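You operate a simulated robot arm through the tools that you are given. There is no shell and no other tool. Be economical: measure what you need, move in short steps, check, and stop when the job is done.

Carry out the task below with a simulated robot arm. There is one attempt and no reset: what you move stays moved.

Task
Put the tall blue insert on top of the grey press card. Take the packing card and put it in the black bucket. Take the white bottle from the steel table and put it on top of the blue pump card. Take the green cure card on the top of the sample bench and put it away on the side table. Put the blue sign on the steel table away on the side table. Put the yellow tag that says "lorry" from the top of the sample bench on the steel table and the yellow tag marked "VAN" on the top of the steel stand. Any order will do. Set down upright: tall blue insert, white bottle, blue sign, yellow tag.

The check looks at the end state, three seconds after you hand in, the way a careful person would. Anything else that was tipped, shoved, dropped, spilled or broken makes it a failure.

Robot
A 7-joint arm with a two-finger parallel gripper on a trunk, on a base that drives. Base frame: it is fixed to the floor where the robot stands at the start and does not move with it; the origin is under the middle of the robot, x ahead of it, y to its left, z up; the surface under the hand at the start is at about z = 0.82. Readings come in m, degrees, newtons and seconds.
With the tool pointing down near the work surface it reaches from about 0.3 to 0.72 m from the robot's upright axis, wherever it stands. Its first joint turns from -166.0 to 166.0 degrees. Places, roughly: black bucket (30x30x27 cm) [-1.5, 5.6, 0.9]; blue sign [-6.75, -0.5, 0.75]; green cure card [-9.25, -1.5, 0.75]; grey press card [0.75, 1.5, 0.75]; packing card [-3.25, 3.5, 0.75]; pump card [-6.75, 0.25, 0.75]; side table [-1.1, -7.1, 0.8]; steel table [-6.8, -0.1, 0.8]; tall blue insert (4x4x5 cm) [0.5, 0, 0.8]; top of the steel stand [-4.6, -1, 0.3]; white bottle [-6.75, 0.25, 0.75]; yellow tag [-9, -0.75, 0.75]. Payload 3.43 kg.
The tool frame sits at the grasp point between the pads (the TCP): z along the fingers, y along the line on which they close. The tips reach 0.034 m beyond it. The gripper opens to 0.128 m. The fingers are 0.024 m wide and 0.012 m thick; the gripper's body (0.048 by 0.13 m) begins 0.096 m behind the TCP.
Orientation is that of the tool frame in the base frame, as [roll, pitch, yaw] about the fixed x, y, z axes, in that order (R = Rz(yaw) Ry(pitch) Rx(roll)). With the fingers straight down and closing along the base's y, the tool's x points along the base's -x, its y along +y and its z along -z.

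Tools
- The arm moves only by the tool arm_command. Its arguments are lists of equal length, an entry for each row: "slide": the shift along the tool's x, y, z in units of 500 mm (1.0 is 500 mm), a list of three; "angular": the turn, a rotation vector about the tool's x, y, z in units of 180 degrees (1.0 is 180 degrees), a list of three; "fingers": the gripper command, from -1 (fully open) to 1 (shut), values between in proportion. In form: {"slide": [[tx, ty, tz], ...], "angular": [[ax, ay, az], ...], "fingers": [fingers, ...]}. A call has 1 to 12 rows; each row is the pose to reach, as a shift and turn from the pose commanded when the call began, along the tool's axes at that moment. A call with a number of a shift or a turn outside -1 to 1 is refused whole. Each row takes 0.2 s and may step no farther than 0.05 m and 8.6 degrees from the row before; otherwise, or with a gripper value out of range, the whole call is refused. A pose out of reach is approached as far as the arm can. The call stops where the force on the tool passes 40 N (or 10 N more than at its start, if that is more) or the arm is blocked; 0.2 s more then pass. The fingers move at their own pace (about 0.108 m/s each) and stop on an object; they squeeze with about 36 N. The grip force told is the motor's: it shows also when the fingers shut on nothing. Time passes only in rows, and 0.2 s behind the last, so rows that repeat a pose let the fingers close. The reply holds the time, the measured pose of the TCP, the force on the tool along the base axes, the opening and the grip force, in the units named above and with some noise, with the torque about the TCP (base axes, N m) and any sound that the robot's microphone picked up.
- Cameras (640 x 400 px; columns grow to the right, rows downward): "scene" is now at [-0.0175, 0.0982, 1.4336]; the picture's right is [-0.48, -0.88, 0.00], its down [-0.60, 0.33, -0.73] and it looks along [0.64, -0.35, -0.69] (base axes); focal length 275 px, centre (320, 200). "wrist" rides on the gripper at [0.076, -0.011, -0.16] in the tool frame; the picture's right is [0.15, 0.99, 0.00], its down [-0.88, 0.13, -0.46] and it looks along [-0.45, 0.07, 0.89] (tool axes); focal length 234 px, centre (320, 200). There is no depth. A picture from a camera that has moved, and an enlarged one, comes with that camera's place and axes in the base frame and with its lens.
- grab_frame(camera): a new picture of that camera. No time passes.
- move_column(by): slides the trunk up (or, below 0, down) by that many m; the arm and the scene camera ride with it, the base frame stays. It gives what a move gives, with no picture.
- roll_base(legs): drives the robot by 1 to 6 legs, each [ahead, left, turn to the left] in m, m and degrees, along the robot's own axes; the way and the turn of a leg run together, so that a leg with both is an arc; at most 1.5 m and 180 degrees a leg. The arm and the cameras ride along, it lands a little off, and it stops where it bumps. It gives what a move gives.
- head_to(pan, tilt): turns the head with the scene camera to pan (to the left, within 86 degrees either way) and tilt (down, from -29 to 69), counted from straight ahead of the robot. It gives what a move gives.
- close_up(camera, box): a new picture of the part [left, top, right, bottom] of that camera's present view, enlarged. No time passes.
- hand_in(): hands the job in; it is judged then, once.

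Work in short steps. Places have to be worked out from the pictures, the camera data and where the tool is seen: move nearer, look again, correct. Check each grasp and each placing, and mend what went wrong. You have 207 turns and 180 pictures in all, those below and enlarged ones among them. Open the gripper and draw the arm clear of the work before you hand the job in, unless the task says otherwise; then end with one line.

The tools are called after "Request:" as a command line: name --argument value ..., lists and objects as JSON in quotes. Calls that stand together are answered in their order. arm_command: Moves the arm, as the interface text tells. Its arguments: {"type":"object","properties":{"slide":{"type":"array"},"angular":{"type":"array"},"fingers":{"type":"array"}},"required":["slide","angular","fingers"]} The other tools are called the same way: move_column (by) slides the trunk up or down; roll_base (legs) drives the base; head_to (pan, tilt) turns the head that bears the scene camera; grab_frame (camera) takes a picture; close_up (camera, box) takes an enlarged picture of a part of a camera's view; hand_in () hands the job in.

At the start:

```text
clock: 0.0
ee_pos: [0.432, -0.1318, 1.0558]
orientation: [-180.0, 0.0, -180.0]
contact_force: [-0.8, 1.0, -0.3]
moment: [-0.02, 0.02, -0.03]
gripper_width: 0.1282
gripper_force: 0.0
trunk travel left (down, up): [-0.15, 0.174]
robot x, y, heading: [-0.0001, -0.0017, -0.1]
head pan, tilt: [-28.9, 43.2]
```

scene: 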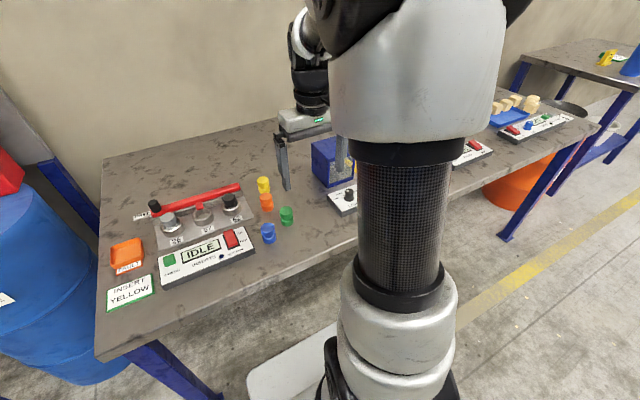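
wrist: 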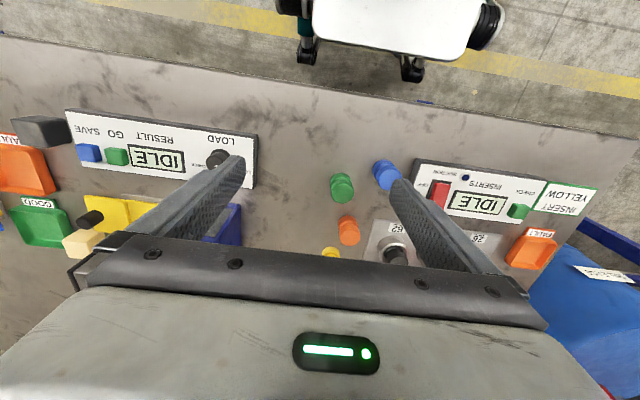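

I'll start by looking closely at the bench with both cameras to find the insert and the press card.

Request:
close_up --camera "wrist" --box '[240, 100, 640, 300]'

Request:
close_up --camera "scene" --box '[80, 140, 360, 315]'

Request:
head_to --pan 60 --tilt 30

Request:
grab_frame --camera "scene"

```text
1.60 times, centred on (440, 200) of wrist
camera zoom: at [0.3571, -0.1436, 1.2165], right [-0.15, 0.99, 0.0], down [0.88, 0.13, 0.46], along [0.45, 0.07, -0.89], focal length 375 px, centre (128, 200)
```

zoom: 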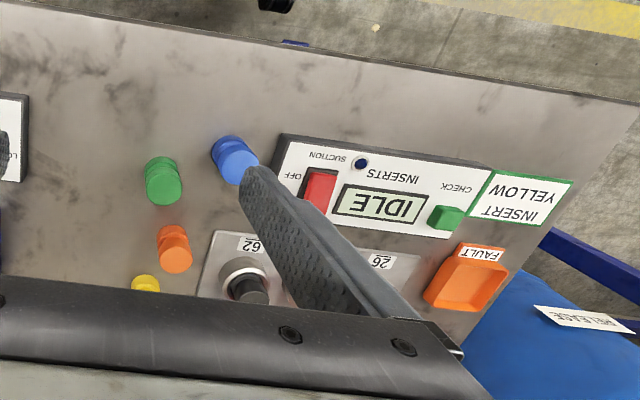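

```text
2.29 times, centred on (220, 228) of scene
camera zoom: at [-0.0175, 0.0982, 1.4336], right [-0.48, -0.88, 0.0], down [-0.6, 0.33, -0.73], along [0.64, -0.35, -0.69], focal length 628 px, centre (549, 137)
```

zoom: 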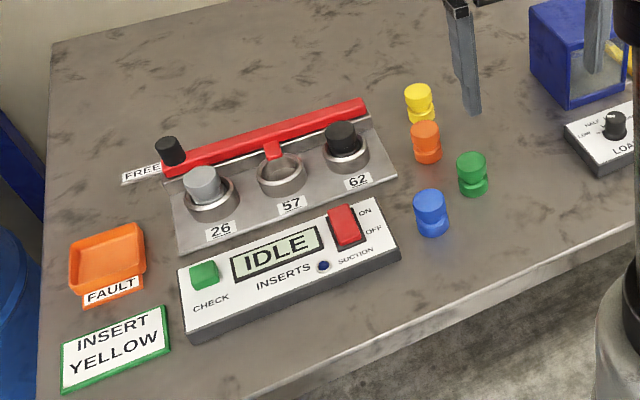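

```text
clock: 1.6
ee_pos: [0.432, -0.132, 1.0557]
orientation: [180.0, 0.0, 180.0]
contact_force: [0.1, 0.3, -0.9]
moment: [0.0, 0.0, -0.01]
gripper_width: 0.1279
gripper_force: 0.0
trunk travel left (down, up): [-0.15, 0.174]
robot x, y, heading: [0.0001, -0.003, 0.1]
head pan, tilt: [60.0, 30.0]
```

```text
175 pictures are left
camera scene: at [-0.0446, 0.2164, 1.4536], right [0.87, -0.5, 0.0], down [-0.25, -0.43, -0.87], along [0.43, 0.75, -0.5], focal length 275 px, centre (320, 200)
```

scene: 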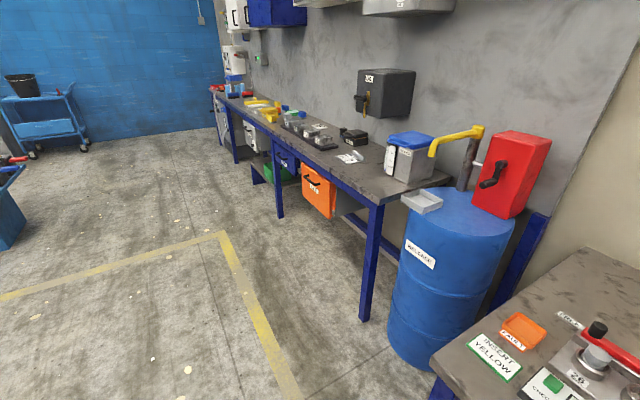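

The blue insert is at about (0.478, -0.012), with green about 7 cm to its right and the panel corner about 4 cm to its left. I'll turn the tool 90° so it closes along x, and move over the insert.

Request:
arm_command --slide '[[-0.008, 0.02, 0.01], [-0.015, 0.04, 0.02], [-0.023, 0.06, 0.03], [-0.031, 0.08, 0.04], [-0.038, 0.1, 0.05], [-0.046, 0.12, 0.06], [-0.054, 0.14, 0.07], [-0.061, 0.16, 0.08], [-0.069, 0.18, 0.09], [-0.077, 0.2, 0.1], [-0.084, 0.22, 0.1], [-0.092, 0.24, 0.1]]' --angular '[[0, 0, 0.0417], [0, 0, 0.0833], [0, 0, 0.125], [0, 0, 0.1667], [0, 0, 0.2083], [0, 0, 0.25], [0, 0, 0.2917], [0, 0, 0.3333], [0, 0, 0.375], [0, 0, 0.4167], [0, 0, 0.4583], [0, 0, 0.5]]' --fingers '[-0.3, -0.3, -0.3, -0.3, -0.3, -0.3, -0.3, -0.3, -0.3, -0.3, -0.3, -0.3]'

Request:
grab_frame --camera "wrist"

```text
clock: 4.2
ee_pos: [0.479, -0.0114, 1.0078]
orientation: [180.0, 0.0, 89.9]
contact_force: [0.4, -0.4, -0.1]
moment: [0.03, -0.03, -0.01]
gripper_width: 0.0834
gripper_force: 0.1
trunk travel left (down, up): [-0.15, 0.174]
robot x, y, heading: [-0.001, 0.0002, -0.1]
head pan, tilt: [60.0, 30.0]
```

```text
174 pictures are left
camera wrist: at [0.4679, 0.0639, 1.168], right [0.99, 0.14, 0.0], down [0.13, -0.88, 0.46], along [0.07, -0.45, -0.89], focal length 234 px, centre (320, 200)
```

wrist: 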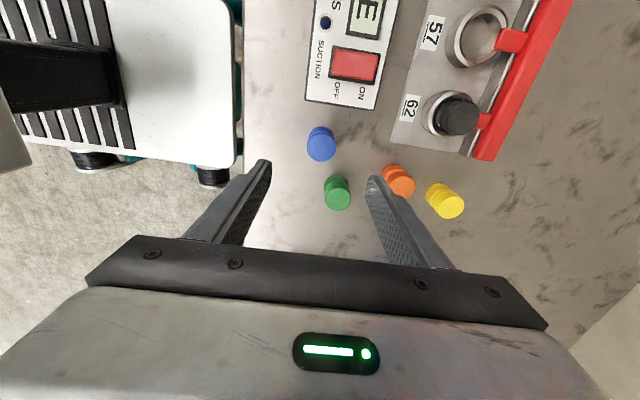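

The insert is confirmed at (0.480, -0.013). I'll go down over it and close.

Request:
arm_command --slide '[[-0.004, 0.003, 0.08], [-0.004, 0.003, 0.16], [-0.004, 0.003, 0.24], [-0.004, 0.003, 0.296], [-0.004, 0.003, 0.296], [-0.004, 0.003, 0.296], [-0.004, 0.003, 0.296], [-0.004, 0.003, 0.296]]' --angular '[[0, 0, 0], [0, 0, 0], [0, 0, 0], [0, 0, 0], [0, 0, 0], [0, 0, 0], [0, 0, 0], [0, 0, 0]]' --fingers '[-0.3, -0.3, -0.3, -0.3, -0.3, 1, 1, 1]'

Request:
grab_frame --camera "wrist"

```text
clock: 6.0
ee_pos: [0.4803, -0.0135, 0.8593]
orientation: [179.9, 0.0, 89.9]
contact_force: [0.5, -0.8, 0.4]
moment: [0.0, 0.0, 0.0]
gripper_width: 0.0368
gripper_force: 35.4
trunk travel left (down, up): [-0.15, 0.174]
robot x, y, heading: [0.0016, -0.0021, -0.1]
head pan, tilt: [60.0, 30.0]
```

```text
173 pictures are left
camera wrist: at [0.4691, 0.0617, 1.0192], right [0.99, 0.15, 0.0], down [0.13, -0.88, 0.46], along [0.07, -0.45, -0.89], focal length 234 px, centre (320, 200)
```

wrist: 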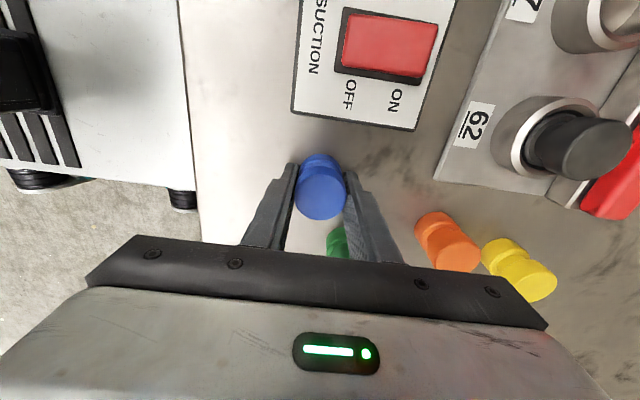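

The insert is held (width 0.037). I'll lift it and tuck it in a bit, then drive left to the next bench.

Request:
arm_command --slide '[[0, 0, -0.09], [0, 0, -0.18], [0, 0, -0.27], [0, 0, -0.36], [0, -0.08, -0.44], [0, -0.14, -0.5]]' --angular '[[0, 0, 0], [0, 0, 0], [0, 0, 0], [0, 0, 0], [0, 0, 0], [0, 0, 0]]' --fingers '[1, 1, 1, 1, 1, 1]'

Request:
roll_base --legs '[[0, 1.4, 0]]'

Request:
head_to --pan 0 --tilt 40

Request:
grab_frame --camera "scene"

Request:
grab_frame --camera "wrist"

```text
refused: row 5 steps farther than a row can; nothing moved
```

```text
clock: 8.2
ee_pos: [0.4795, 0.0275, 0.861]
orientation: [179.8, 0.6, 89.7]
contact_force: [-0.3, -0.4, -0.1]
moment: [-0.01, -0.02, 0.04]
gripper_width: 0.0368
gripper_force: 36.3
trunk travel left (down, up): [-0.15, 0.174]
robot x, y, heading: [0.0022, 0.051, -0.1]
head pan, tilt: [60.0, 30.0]
stopped in leg 1: the force on the tool passed its limit at 47 N (the readings are from after the stop); the commanded pose is now the measured one
```

```text
clock: 9.5
ee_pos: [0.4806, 0.0257, 0.8596]
orientation: [179.8, 0.6, 89.6]
contact_force: [0.1, -2.1, 0.3]
moment: [-0.03, 0.03, 0.04]
gripper_width: 0.0369
gripper_force: 36.2
trunk travel left (down, up): [-0.15, 0.174]
robot x, y, heading: [-0.0034, 0.0489, -0.2]
head pan, tilt: [0.0, 40.0]
```

```text
172 pictures are left
camera scene: at [-0.0046, 0.1876, 1.4383], right [0.0, -1.0, 0.0], down [-0.64, 0.0, -0.77], along [0.77, 0.0, -0.64], focal length 275 px, centre (320, 200)
```

scene: 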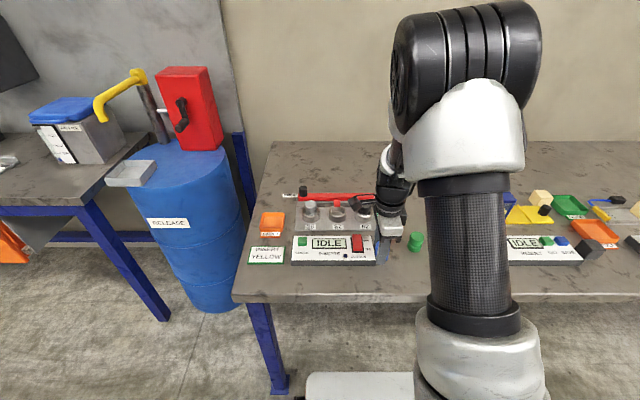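

```text
171 pictures are left
camera wrist: at [0.47, 0.1032, 1.0191], right [0.99, 0.14, 0.0], down [0.12, -0.88, 0.47], along [0.07, -0.46, -0.88], focal length 234 px, centre (320, 200)
```

wrist: 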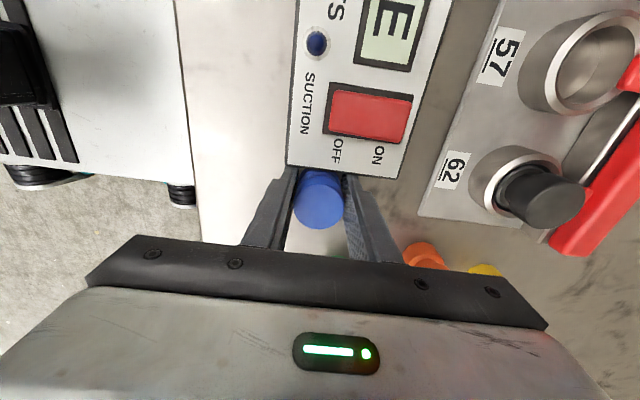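

My lift was refused (row step too big), so the drive pushed the held insert against the panel. The panel corners measure the same as before (0.454, 0.04), so it hasn't shifted. I'll back off slightly and lift straight up, and from here I'll check each step before the next.

Request:
arm_command --slide '[[-0.02, 0, 0], [-0.02, 0, -0.09], [-0.02, 0, -0.18], [-0.02, 0, -0.27], [-0.02, 0, -0.36], [-0.02, 0, -0.44]]' --angular '[[0, 0, 0], [0, 0, 0], [0, 0, 0], [0, 0, 0], [0, 0, 0], [0, 0, 0]]' --fingers '[1, 1, 1, 1, 1, 1]'

Request:
grab_frame --camera "wrist"

Request:
close_up --camera "scene" --box '[240, 140, 440, 300]'

```text
clock: 10.9
ee_pos: [0.48, 0.0167, 1.0786]
orientation: [179.8, 0.5, 89.6]
contact_force: [0.9, 1.0, -1.1]
moment: [0.02, 0.01, 0.0]
gripper_width: 0.0368
gripper_force: 35.8
trunk travel left (down, up): [-0.15, 0.174]
robot x, y, heading: [-0.0024, 0.0448, -0.1]
head pan, tilt: [0.0, 40.0]
```

```text
170 pictures are left
camera wrist: at [0.4695, 0.0945, 1.2388], right [0.99, 0.14, 0.0], down [0.12, -0.88, 0.47], along [0.07, -0.46, -0.88], focal length 234 px, centre (320, 200)
```

wrist: 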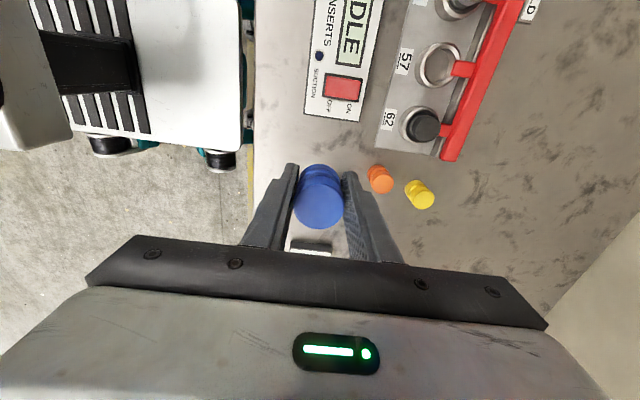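

```text
2.50 times, centred on (340, 220) of scene
camera zoom: at [-0.0045, 0.1877, 1.4383], right [0.0, -1.0, 0.0], down [-0.64, 0.0, -0.77], along [0.77, 0.0, -0.64], focal length 687 px, centre (270, 150)
```

zoom: 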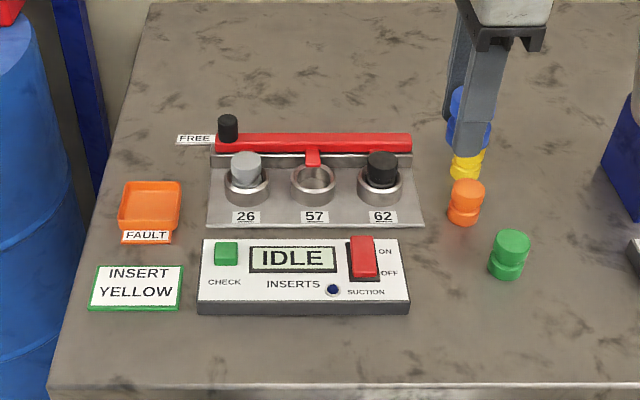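

I'll zoom in on the held insert to see whether it tilted.

Request:
close_up --camera "wrist" --box '[270, 140, 380, 260]'

Request:
close_up --camera "scene" --box '[370, 120, 450, 200]'

```text
3.33 times, centred on (325, 200) of wrist
camera zoom: at [0.4695, 0.0945, 1.2388], right [0.99, 0.14, 0.0], down [0.12, -0.88, 0.47], along [0.07, -0.46, -0.88], focal length 781 px, centre (303, 200)
```

zoom: 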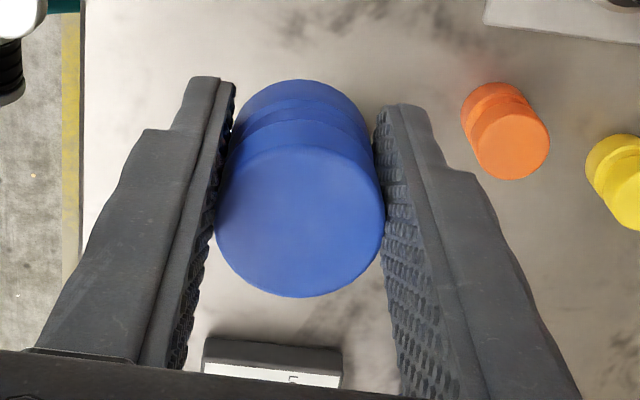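

```text
5.00 times, centred on (410, 160) of scene
camera zoom: at [-0.0045, 0.1877, 1.4383], right [0.0, -1.0, 0.0], down [-0.64, 0.0, -0.77], along [0.77, 0.0, -0.64], focal length 1374 px, centre (-130, 400)
```

zoom: 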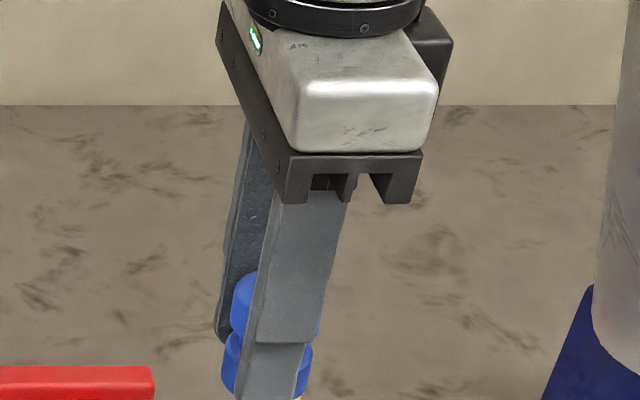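

The tilt is at most slight, and pressing on the card will flatten it. The insert is at z≈1.08 with nothing in the way at x<0.5, so I'll drive left to the card's bench.

Request:
roll_base --legs '[[0, 1.4, 0]]'

Request:
grab_frame --camera "scene"

Request:
grab_frame --camera "wrist"

```text
clock: 24.5
ee_pos: [0.4902, 1.4076, 1.0785]
orientation: [179.8, 0.6, 89.1]
contact_force: [0.6, 0.2, -1.2]
moment: [0.0, -0.02, 0.01]
gripper_width: 0.0369
gripper_force: 36.3
trunk travel left (down, up): [-0.15, 0.174]
robot x, y, heading: [0.0127, 1.443, -0.5]
head pan, tilt: [0.0, 40.0]
```

```text
166 pictures are left
camera scene: at [0.007, 1.5824, 1.4383], right [-0.01, -1.0, 0.0], down [-0.64, 0.01, -0.77], along [0.77, -0.01, -0.64], focal length 275 px, centre (320, 200)
```

scene: 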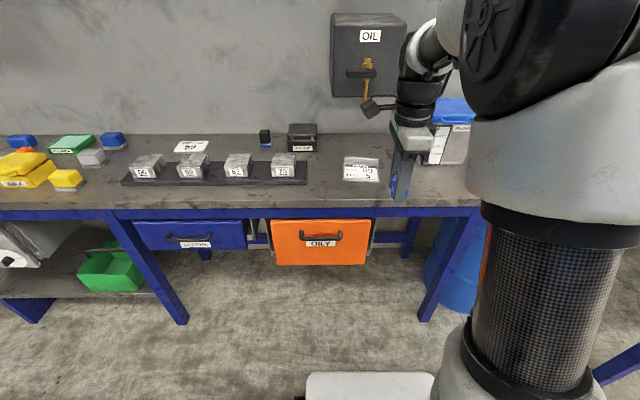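

```text
165 pictures are left
camera wrist: at [0.48, 1.4844, 1.2384], right [0.99, 0.13, 0.0], down [0.11, -0.88, 0.47], along [0.06, -0.46, -0.88], focal length 234 px, centre (320, 200)
```

wrist: 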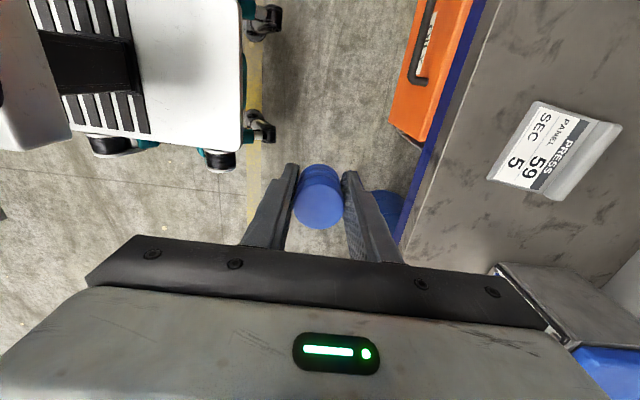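

The press card lies at about (0.92, 1.42), and the bench's front edge is at x≈0.70. I'll drive forward 0.3 m, then look again.

Request:
roll_base --legs '[[0.3, 0, 0]]'

Request:
grab_frame --camera "scene"

Request:
grab_frame --camera "wrist"

```text
clock: 26.6
ee_pos: [0.7917, 1.4014, 1.0793]
orientation: [179.8, 0.6, 89.0]
contact_force: [-0.3, 0.4, 0.0]
moment: [0.02, 0.04, -0.02]
gripper_width: 0.037
gripper_force: 35.8
trunk travel left (down, up): [-0.15, 0.174]
robot x, y, heading: [0.3089, 1.4398, -0.9]
head pan, tilt: [0.0, 40.0]
```

```text
164 pictures are left
camera scene: at [0.309, 1.5785, 1.4383], right [-0.01, -1.0, 0.0], down [-0.64, 0.01, -0.77], along [0.77, -0.01, -0.64], focal length 275 px, centre (320, 200)
```

scene: 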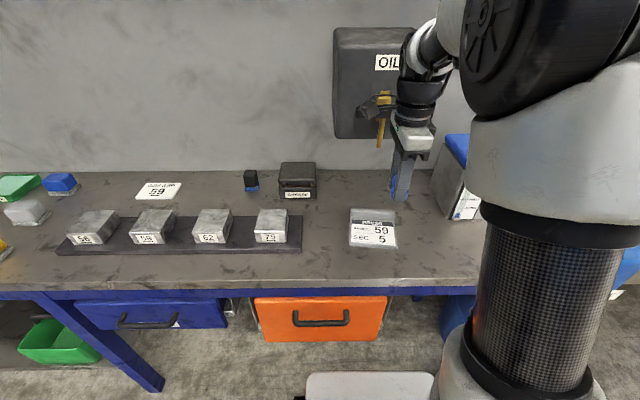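

```text
163 pictures are left
camera wrist: at [0.7819, 1.48, 1.2384], right [0.99, 0.13, 0.0], down [0.11, -0.88, 0.47], along [0.06, -0.46, -0.88], focal length 234 px, centre (320, 200)
```

wrist: 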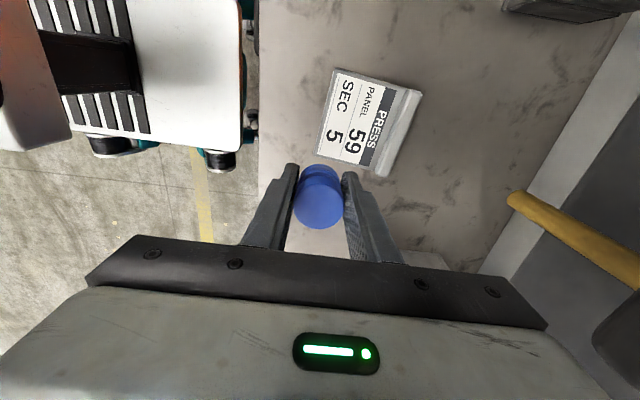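

Wrist and scene rays cross at about (0.868, 1.428, 0.868), so this bench is higher than the first. I'll zoom in on the card's shape.

Request:
close_up --camera "wrist" --box '[290, 50, 450, 190]'

Request:
close_up --camera "scene" --box '[320, 190, 430, 260]'

```text
2.86 times, centred on (370, 120) of wrist
camera zoom: at [0.7819, 1.48, 1.2384], right [0.99, 0.13, 0.0], down [0.11, -0.88, 0.47], along [0.06, -0.46, -0.88], focal length 669 px, centre (177, 429)
```

zoom: 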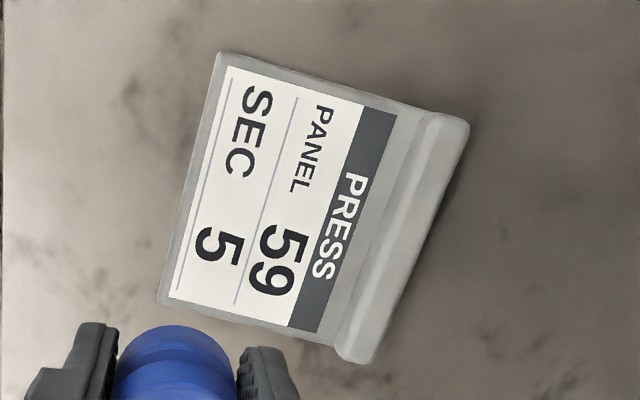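

```text
5.71 times, centred on (375, 225) of scene
camera zoom: at [0.309, 1.5785, 1.4383], right [-0.01, -1.0, 0.0], down [-0.64, 0.01, -0.77], along [0.77, -0.01, -0.64], focal length 1571 px, centre (6, 57)
```

zoom: 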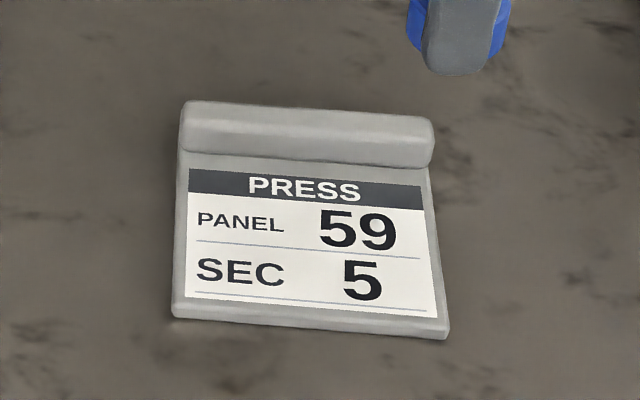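

It's a flat card with a ridge at the back, and the label's centre is about (0.844, 1.427). I'll move over it and go partway down.

Request:
arm_command --slide '[[0.026, 0.052, 0], [0.052, 0.104, 0], [0.052, 0.104, 0.09], [0.052, 0.104, 0.18], [0.052, 0.104, 0.26], [0.052, 0.104, 0.28]]' --angular '[[0, 0, 0], [0, 0, 0], [0, 0, 0], [0, 0, 0], [0, 0, 0], [0, 0, 0]]' --fingers '[1, 1, 1, 1, 1, 1]'

Request:
grab_frame --camera "wrist"

Request:
close_up --camera "scene" --box '[320, 150, 460, 260]'

```text
clock: 27.2
ee_pos: [0.8331, 1.4224, 1.0795]
orientation: [-179.7, 0.7, 88.9]
contact_force: [-10.4, 0.4, 4.2]
moment: [0.14, -1.53, 0.28]
gripper_width: 0.0368
gripper_force: 36.1
trunk travel left (down, up): [-0.15, 0.174]
robot x, y, heading: [0.3155, 1.438, -0.8]
head pan, tilt: [0.0, 40.0]
stopped in row 3: the force on the tool passed its limit at 54 N (the readings are from after the stop); the commanded pose is now the measured one
```

```text
160 pictures are left
camera wrist: at [0.8248, 1.4998, 1.2395], right [0.99, 0.13, -0.01], down [0.12, -0.88, 0.47], along [0.05, -0.46, -0.89], focal length 234 px, centre (320, 200)
```

wrist: 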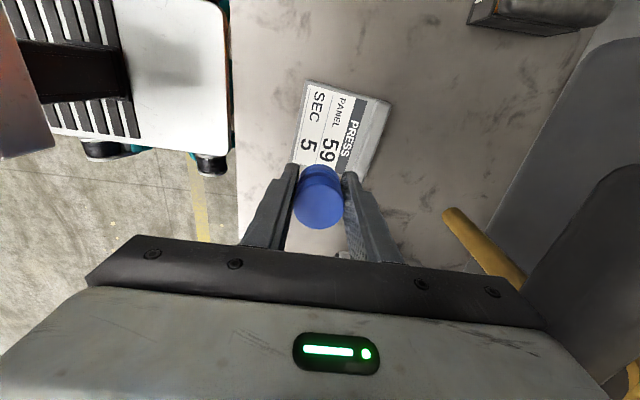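

```text
3.64 times, centred on (390, 205) of scene
camera zoom: at [0.3072, 1.5785, 1.4384], right [-0.01, -1.0, 0.0], down [-0.64, 0.01, -0.77], along [0.77, -0.01, -0.64], focal length 1000 px, centre (66, 182)
```

zoom: 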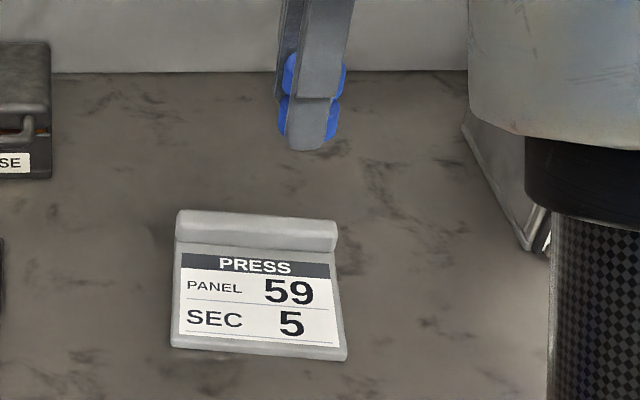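

The gripper body touched the oil dispenser's handle. I'll back away 8 cm and check the dispenser.

Request:
arm_command --slide '[[0, -0.08, 0], [0, -0.16, 0]]' --angular '[[0, 0, 0], [0, 0, 0]]' --fingers '[1, 1]'

Request:
head_to --pan -5 --tilt 20

Request:
grab_frame --camera "scene"

Request:
close_up --camera "scene" --box '[300, 60, 460, 220]'

```text
clock: 27.8
ee_pos: [0.7564, 1.4235, 1.0804]
orientation: [-179.5, 0.7, 88.9]
contact_force: [1.3, 0.2, -1.7]
moment: [0.0, 0.01, 0.0]
gripper_width: 0.0365
gripper_force: 36.5
trunk travel left (down, up): [-0.15, 0.174]
robot x, y, heading: [0.3146, 1.4362, -0.7]
head pan, tilt: [0.0, 40.0]
```

```text
clock: 28.6
ee_pos: [0.757, 1.4231, 1.0818]
orientation: [-179.6, 0.7, 88.9]
contact_force: [-0.1, 0.0, -0.3]
moment: [0.0, 0.0, -0.01]
gripper_width: 0.037
gripper_force: 36.3
trunk travel left (down, up): [-0.15, 0.174]
robot x, y, heading: [0.3118, 1.436, -0.9]
head pan, tilt: [-5.0, 20.0]
```

```text
158 pictures are left
camera scene: at [0.3167, 1.5703, 1.4696], right [-0.1, -0.99, 0.0], down [-0.34, 0.03, -0.94], along [0.93, -0.09, -0.34], focal length 275 px, centre (320, 200)
```

scene: 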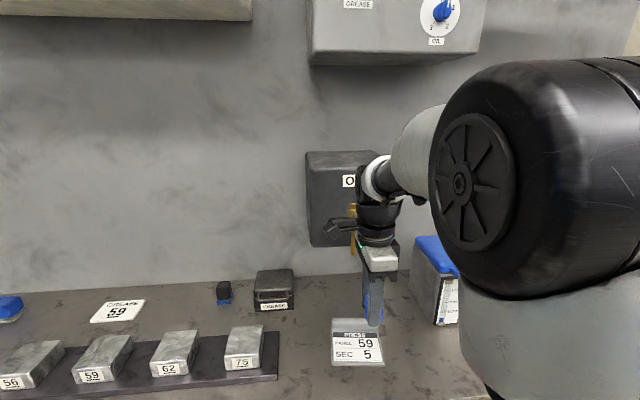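

```text
2.50 times, centred on (380, 140) of scene
camera zoom: at [0.3167, 1.5703, 1.4696], right [-0.1, -0.99, 0.0], down [-0.34, 0.03, -0.94], along [0.93, -0.09, -0.34], focal length 687 px, centre (170, 350)
```

zoom: 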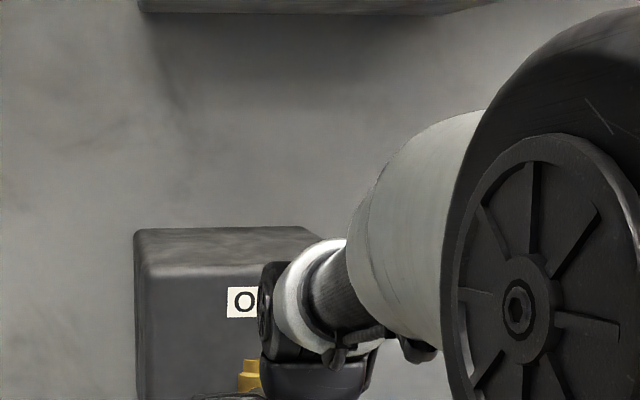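

The dispenser looks in place. I'll turn the tool back so the slim side faces the wall, and lower it in the same move to stay under the lever.

Request:
arm_command --slide '[[0, 0, 0.015], [0, 0, 0.03], [0, 0, 0.045], [0, 0, 0.06], [0, 0, 0.075], [0, 0, 0.09], [0, 0, 0.105], [0, 0, 0.12], [0, 0, 0.135], [0, 0, 0.15], [0, 0, 0.165], [0, 0, 0.18]]' --angular '[[0, 0, -0.0417], [0, 0, -0.0833], [0, 0, -0.125], [0, 0, -0.1667], [0, 0, -0.2083], [0, 0, -0.25], [0, 0, -0.2917], [0, 0, -0.3333], [0, 0, -0.375], [0, 0, -0.4167], [0, 0, -0.4583], [0, 0, -0.5]]' --fingers '[1, 1, 1, 1, 1, 1, 1, 1, 1, 1, 1, 1]'

Request:
grab_frame --camera "scene"

Request:
grab_frame --camera "wrist"

```text
clock: 31.2
ee_pos: [0.7544, 1.4226, 0.9892]
orientation: [-179.3, -0.5, 179.0]
contact_force: [-0.3, -0.2, -0.8]
moment: [-0.01, 0.0, 0.02]
gripper_width: 0.0366
gripper_force: 36.2
trunk travel left (down, up): [-0.15, 0.174]
robot x, y, heading: [0.3127, 1.4413, -1.1]
head pan, tilt: [-5.0, 20.0]
```

```text
156 pictures are left
camera scene: at [0.3167, 1.5703, 1.4697], right [-0.1, -0.99, 0.0], down [-0.34, 0.03, -0.94], along [0.93, -0.09, -0.34], focal length 275 px, centre (320, 200)
```

scene: 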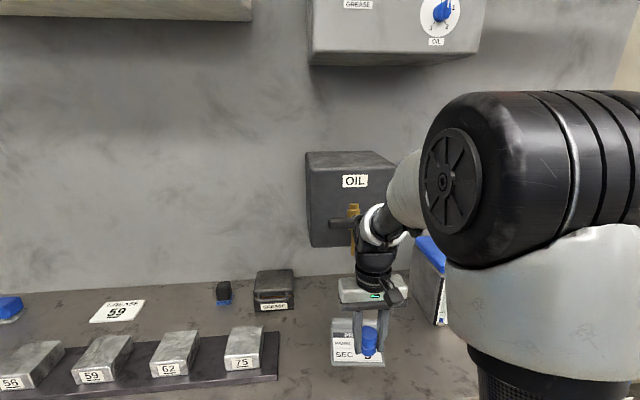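

```text
155 pictures are left
camera wrist: at [0.6797, 1.4144, 1.1509], right [-0.13, 0.99, -0.01], down [0.89, 0.12, 0.45], along [0.44, 0.05, -0.89], focal length 234 px, centre (320, 200)
```

wrist: 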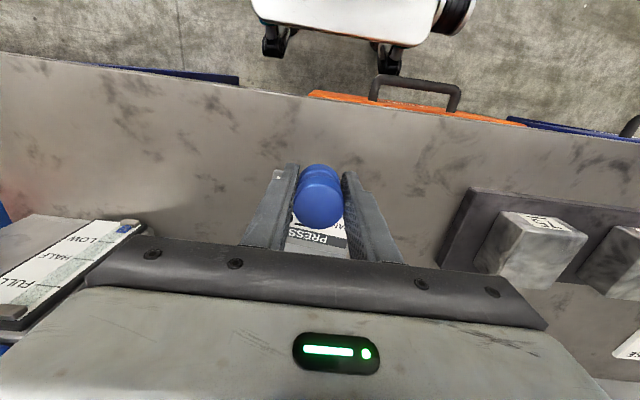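

Now I'll move forward over the label at this lower height, then down to about 0.93.

Request:
arm_command --slide '[[-0.06, 0.005, 0.03], [-0.12, 0.01, 0.06], [-0.18, 0.012, 0.09], [-0.18, 0.012, 0.12]]' --angular '[[0, 0, 0], [0, 0, 0], [0, 0, 0], [0, 0, 0]]' --fingers '[1, 1, 1, 1]'

Request:
close_up --camera "scene" --box '[290, 140, 450, 380]'

Request:
grab_frame --camera "wrist"

```text
clock: 32.2
ee_pos: [0.8432, 1.4272, 0.9291]
orientation: [-179.2, -0.6, 178.8]
contact_force: [0.6, 0.5, -0.4]
moment: [-0.01, -0.04, -0.02]
gripper_width: 0.0369
gripper_force: 36.0
trunk travel left (down, up): [-0.15, 0.174]
robot x, y, heading: [0.3122, 1.4386, -1.0]
head pan, tilt: [-5.0, 20.0]
```

```text
1.67 times, centred on (370, 260) of scene
camera zoom: at [0.3169, 1.5703, 1.4697], right [-0.1, -0.99, 0.0], down [-0.34, 0.03, -0.94], along [0.93, -0.09, -0.34], focal length 458 px, centre (237, 100)
```

zoom: 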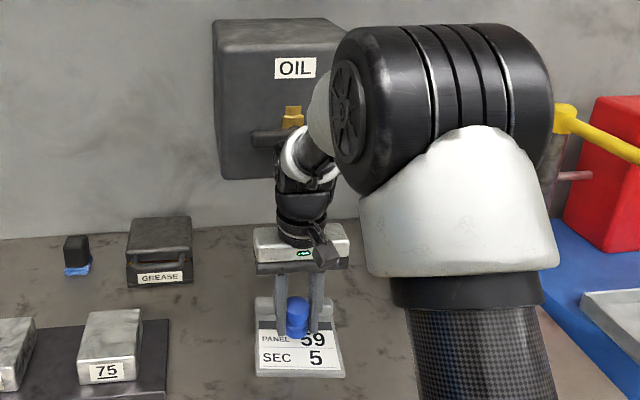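

```text
153 pictures are left
camera wrist: at [0.7691, 1.4188, 1.0902], right [-0.13, 0.99, -0.01], down [0.89, 0.12, 0.45], along [0.44, 0.05, -0.89], focal length 234 px, centre (320, 200)
```

wrist: 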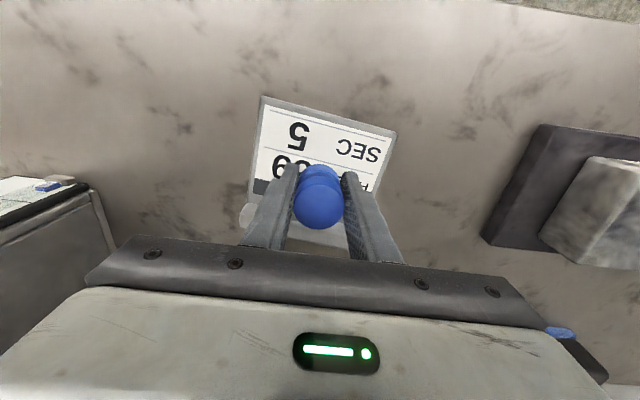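

The insert is centred over the label. I'll lower it slowly until it makes contact.

Request:
arm_command --slide '[[0, 0, 0.01], [0, 0, 0.02], [0, 0, 0.03], [0, 0, 0.036]]' --angular '[[0, 0, 0], [0, 0, 0], [0, 0, 0], [0, 0, 0]]' --fingers '[1, 1, 1, 1]'

```text
clock: 33.2
ee_pos: [0.8434, 1.4257, 0.9115]
orientation: [-179.2, -0.5, 178.9]
contact_force: [-0.4, -0.2, -0.8]
moment: [0.01, 0.02, -0.01]
gripper_width: 0.0367
gripper_force: 35.9
trunk travel left (down, up): [-0.15, 0.174]
robot x, y, heading: [0.3145, 1.4382, -0.8]
head pan, tilt: [-5.0, 20.0]
```

There's no contact yet, so I'll keep going down in small rows.

Request:
arm_command --slide '[[0, 0, 0.006], [0, 0, 0.012], [0, 0, 0.018]]' --angular '[[0, 0, 0], [0, 0, 0], [0, 0, 0]]' --fingers '[1, 1, 1]'

Request:
close_up --camera "scene" --box '[320, 260, 430, 380]'

```text
clock: 34.0
ee_pos: [0.8449, 1.4265, 0.9048]
orientation: [-179.3, 0.0, 178.9]
contact_force: [0.2, -0.1, 29.9]
moment: [0.22, -0.11, -0.01]
gripper_width: 0.0371
gripper_force: 35.8
trunk travel left (down, up): [-0.15, 0.174]
robot x, y, heading: [0.3133, 1.4434, -0.6]
head pan, tilt: [-5.0, 20.0]
```

```text
3.33 times, centred on (375, 320) of scene
camera zoom: at [0.3147, 1.5703, 1.4701], right [-0.1, -0.99, 0.0], down [-0.34, 0.03, -0.94], along [0.94, -0.09, -0.34], focal length 916 px, centre (137, -200)
```

zoom: 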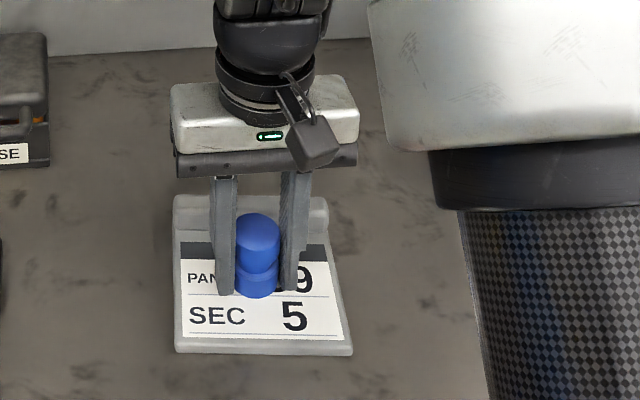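

Contact at 30 N and upright. I'll release and lift straight up.

Request:
arm_command --slide '[[0, 0, -0.004], [0, 0, -0.004], [0, 0, -0.004], [0, 0, -0.08], [0, 0, -0.16]]' --angular '[[0, 0, 0], [0, 0, 0], [0, 0, 0], [0, 0, 0], [0, 0, 0]]' --fingers '[0.2, -0.1, -0.1, -0.1, -0.1]'

Request:
grab_frame --camera "wrist"

Request:
grab_frame --camera "scene"

```text
clock: 35.2
ee_pos: [0.8449, 1.4272, 0.9798]
orientation: [-179.3, -0.7, 178.9]
contact_force: [0.5, 0.2, 0.1]
moment: [-0.01, -0.01, 0.02]
gripper_width: 0.0707
gripper_force: 0.1
trunk travel left (down, up): [-0.15, 0.174]
robot x, y, heading: [0.3099, 1.438, -0.9]
head pan, tilt: [-5.0, 20.0]
```

```text
151 pictures are left
camera wrist: at [0.7713, 1.4193, 1.1414], right [-0.13, 0.99, -0.01], down [0.89, 0.12, 0.45], along [0.44, 0.05, -0.9], focal length 234 px, centre (320, 200)
```

wrist: 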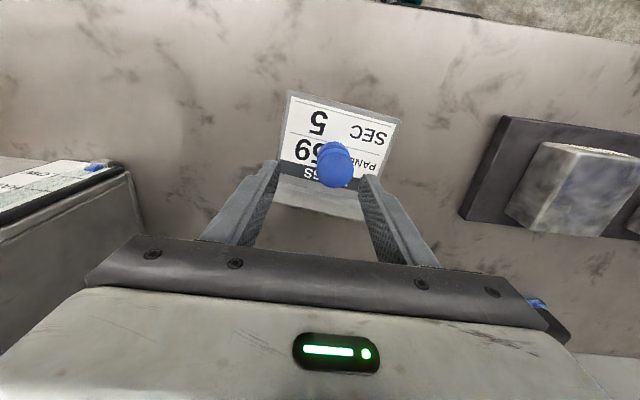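

```text
150 pictures are left
camera scene: at [0.3167, 1.5703, 1.4696], right [-0.1, -0.99, 0.0], down [-0.34, 0.03, -0.94], along [0.94, -0.09, -0.34], focal length 275 px, centre (320, 200)
```

scene: 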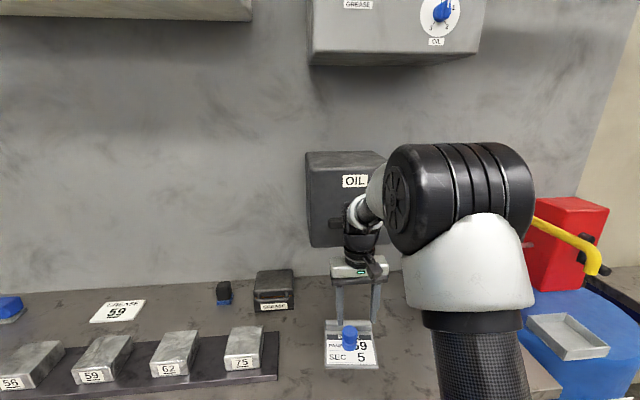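

The insert stands on the card. I'll back away from the bench, then turn to look for the packing card (around (-3.25, 3.5)) and the bucket.

Request:
roll_base --legs '[[-0.9, 0, 0]]'

Request:
close_up --camera "scene" --box '[260, 100, 460, 280]'

Request:
roll_base --legs '[[0, 0, 150]]'

Request:
grab_frame --camera "scene"

```text
clock: 40.0
ee_pos: [-0.0606, 1.4395, 0.9812]
orientation: [-179.3, -0.5, 178.9]
contact_force: [-0.3, -1.0, -0.1]
moment: [0.0, 0.04, 0.0]
gripper_width: 0.0703
gripper_force: 0.0
trunk travel left (down, up): [-0.15, 0.174]
robot x, y, heading: [-0.595, 1.449, -0.8]
head pan, tilt: [-5.0, 20.0]
```

```text
2.22 times, centred on (360, 190) of scene
camera zoom: at [-0.5904, 1.5825, 1.4697], right [-0.1, -0.99, 0.0], down [-0.34, 0.03, -0.94], along [0.93, -0.09, -0.34], focal length 611 px, centre (231, 222)
```

zoom: 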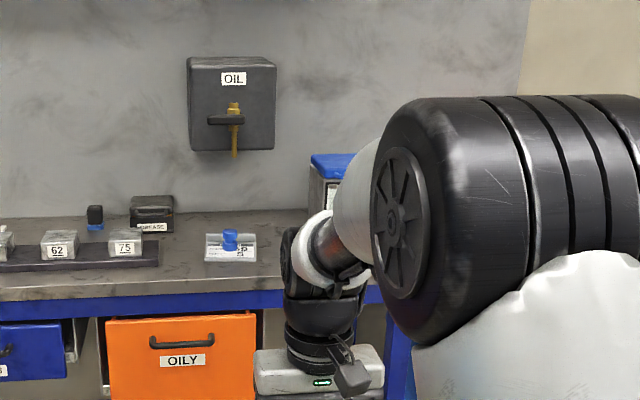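

```text
clock: 46.7
ee_pos: [-1.049, 1.7339, 0.9804]
orientation: [-179.3, -0.4, -31.5]
contact_force: [0.3, 0.0, 0.5]
moment: [-0.01, -0.03, -0.01]
gripper_width: 0.0705
gripper_force: 0.1
trunk travel left (down, up): [-0.15, 0.174]
robot x, y, heading: [-0.5971, 1.4515, 148.6]
head pan, tilt: [-5.0, 20.0]
```

```text
148 pictures are left
camera scene: at [-0.6656, 1.3392, 1.4697], right [0.59, 0.81, 0.0], down [0.28, -0.2, -0.94], along [-0.76, 0.56, -0.34], focal length 275 px, centre (320, 200)
```

scene: 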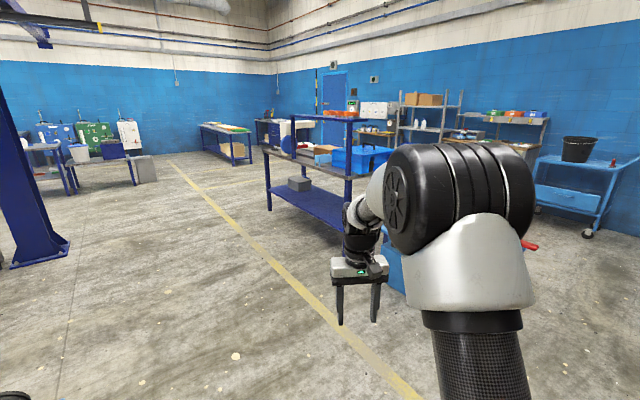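

I'll zoom in on the blue bench ahead, where the packing card should be.

Request:
close_up --camera "scene" --box '[250, 80, 400, 240]'

Request:
close_up --camera "scene" --box '[520, 110, 640, 250]'

```text
2.50 times, centred on (325, 160) of scene
camera zoom: at [-0.6656, 1.3392, 1.4697], right [0.59, 0.81, 0.0], down [0.28, -0.2, -0.94], along [-0.76, 0.56, -0.34], focal length 687 px, centre (308, 300)
```

zoom: 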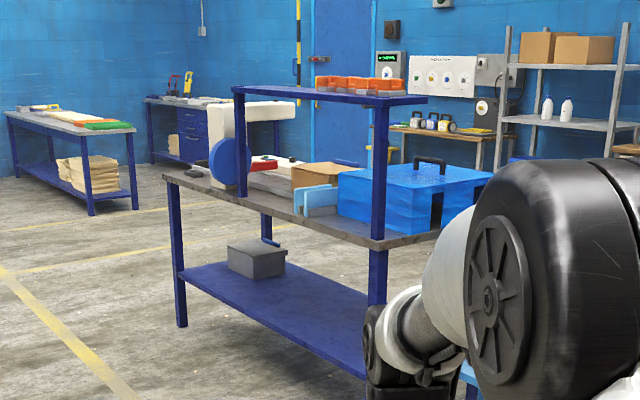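

```text
2.86 times, centred on (580, 180) of scene
camera zoom: at [-0.6656, 1.3392, 1.4697], right [0.59, 0.81, 0.0], down [0.28, -0.2, -0.94], along [-0.76, 0.56, -0.34], focal length 785 px, centre (-423, 257)
```

zoom: 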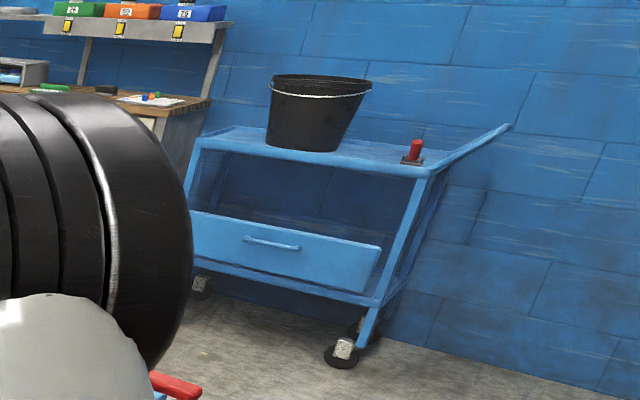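

The packing bench runs roughly x −3.8…−2.2, y 2.77…3.5, and its open side seems to be the far side. I'll turn right to see the way around and the cart.

Request:
roll_base --legs '[[0, 0, -58]]'

Request:
head_to --pan 25 --tilt 25

Request:
grab_frame --camera "scene"

```text
clock: 49.7
ee_pos: [-0.6091, 1.9863, 0.98]
orientation: [-179.3, -0.4, -88.1]
contact_force: [-0.1, -0.4, -0.6]
moment: [-0.01, -0.01, 0.04]
gripper_width: 0.0705
gripper_force: 0.1
trunk travel left (down, up): [-0.15, 0.174]
robot x, y, heading: [-0.5949, 1.4535, 92.1]
head pan, tilt: [-5.0, 20.0]
```

```text
clock: 50.6
ee_pos: [-0.6099, 1.9865, 0.9799]
orientation: [-179.3, -0.6, -88.1]
contact_force: [0.0, 0.1, -0.1]
moment: [0.0, 0.02, 0.01]
gripper_width: 0.0703
gripper_force: 0.0
trunk travel left (down, up): [-0.15, 0.174]
robot x, y, heading: [-0.5926, 1.4523, 92.4]
head pan, tilt: [25.0, 25.0]
```

```text
145 pictures are left
camera scene: at [-0.7734, 1.4373, 1.4616], right [0.89, 0.46, 0.0], down [0.19, -0.38, -0.91], along [-0.41, 0.81, -0.42], focal length 275 px, centre (320, 200)
```

scene: 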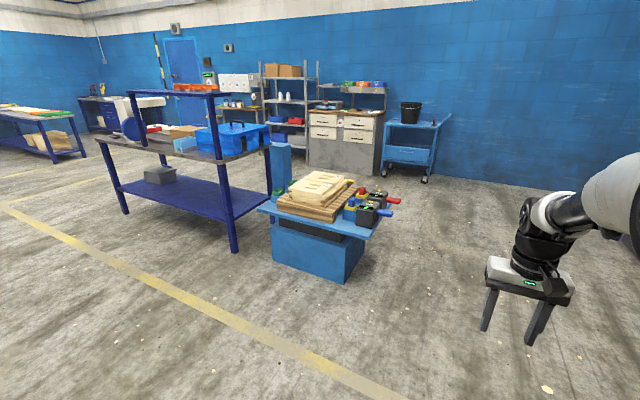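

The view is clear: the scissor cart sits at x −1.9…−1.1, y 2.8…3.7, the bucket trolley stands near the far wall, and the packing bench is to the left. I'll drive past the cart's right side to y≈4.3.

Request:
roll_base --legs '[[1.4, -0.06, 0], [1.4, -0.06, 0], [0, 0, 88]]'

Request:
grab_frame --camera "scene"

```text
clock: 67.9
ee_pos: [-1.1207, 4.2615, 0.981]
orientation: [-179.3, -0.6, -2.2]
contact_force: [-0.3, 0.2, 0.2]
moment: [0.01, 0.0, 0.0]
gripper_width: 0.0702
gripper_force: 0.0
trunk travel left (down, up): [-0.15, 0.174]
robot x, y, heading: [-0.5851, 4.2416, 178.2]
head pan, tilt: [25.0, 25.0]
```

```text
144 pictures are left
camera scene: at [-0.5848, 4.0591, 1.4616], right [-0.39, 0.92, 0.0], down [0.39, 0.17, -0.91], along [-0.83, -0.36, -0.42], focal length 275 px, centre (320, 200)
```

scene: 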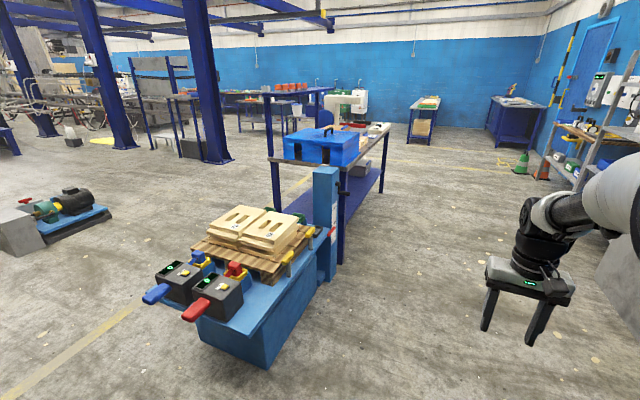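

Request:
close_up --camera "scene" --box '[240, 70, 430, 220]'

```text
2.67 times, centred on (335, 145) of scene
camera zoom: at [-0.5848, 4.0591, 1.4616], right [-0.39, 0.92, 0.0], down [0.39, 0.17, -0.91], along [-0.83, -0.36, -0.42], focal length 733 px, centre (280, 347)
```

zoom: 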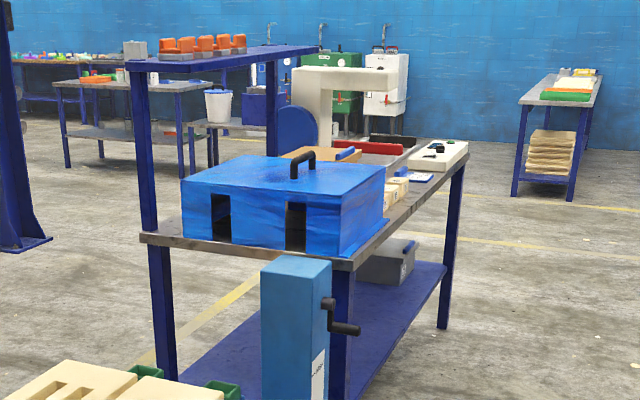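

The bench's working edge is at y≈3.5, and the card lies near its left half. I'll drive along y≈4.25 to x≈-3.1 and turn to face the bench.

Request:
roll_base --legs '[[1.25, -0.03, 0], [1.25, 0, 0], [0, 0, 90]]'

Request:
head_to --pan 10 --tilt 35

Request:
grab_frame --camera "scene"

```text
clock: 84.2
ee_pos: [-3.0812, 3.8266, 0.9815]
orientation: [-179.3, -0.5, 90.6]
contact_force: [-0.5, 0.4, 0.4]
moment: [-0.01, 0.01, 0.02]
gripper_width: 0.0703
gripper_force: 0.1
trunk travel left (down, up): [-0.15, 0.174]
robot x, y, heading: [-3.0825, 4.3599, -89.0]
head pan, tilt: [25.0, 25.0]
```

```text
clock: 84.9
ee_pos: [-3.0811, 3.8271, 0.9799]
orientation: [-179.3, -0.5, 90.5]
contact_force: [0.0, 0.4, -0.1]
moment: [0.04, 0.0, 0.0]
gripper_width: 0.0704
gripper_force: 0.1
trunk travel left (down, up): [-0.15, 0.174]
robot x, y, heading: [-3.0855, 4.3643, -89.2]
head pan, tilt: [10.0, 35.0]
```

```text
142 pictures are left
camera scene: at [-2.9275, 4.3649, 1.4459], right [-0.98, -0.19, 0.0], down [-0.11, 0.56, -0.82], along [0.15, -0.8, -0.57], focal length 275 px, centre (320, 200)
```

scene: 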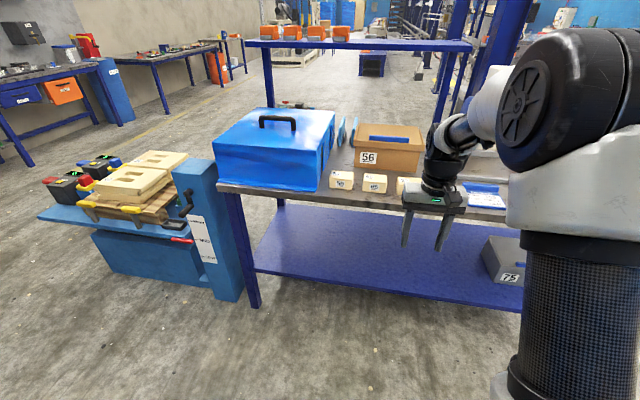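

The white and blue card is at about (-3.39, 3.39). I'll shift right 0.3 m and forward 0.2 m, then look again.

Request:
roll_base --legs '[[0.2, -0.3, 0]]'

Request:
grab_frame --camera "scene"

Request:
grab_frame --camera "wrist"

```text
clock: 88.4
ee_pos: [-3.3818, 3.6217, 0.9808]
orientation: [-179.3, -0.4, 90.1]
contact_force: [0.6, 0.0, 0.6]
moment: [-0.01, 0.0, 0.02]
gripper_width: 0.0703
gripper_force: 0.1
trunk travel left (down, up): [-0.15, 0.174]
robot x, y, heading: [-3.3837, 4.1554, -89.6]
head pan, tilt: [10.0, 35.0]
```

```text
141 pictures are left
camera scene: at [-3.2261, 4.1587, 1.4459], right [-0.98, -0.18, 0.0], down [-0.1, 0.56, -0.82], along [0.15, -0.81, -0.57], focal length 275 px, centre (320, 200)
```

scene: 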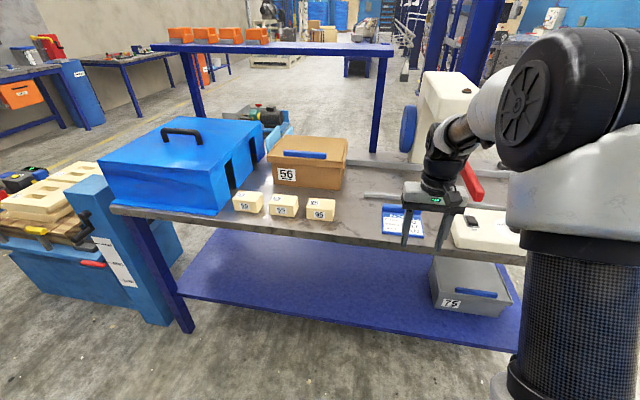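

```text
140 pictures are left
camera wrist: at [-3.3924, 3.6961, 1.1417], right [0.99, 0.15, -0.01], down [0.14, -0.88, 0.45], along [0.06, -0.44, -0.89], focal length 234 px, centre (320, 200)
```

wrist: 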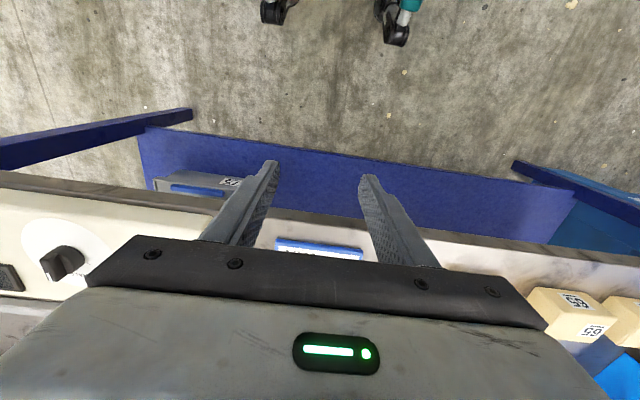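

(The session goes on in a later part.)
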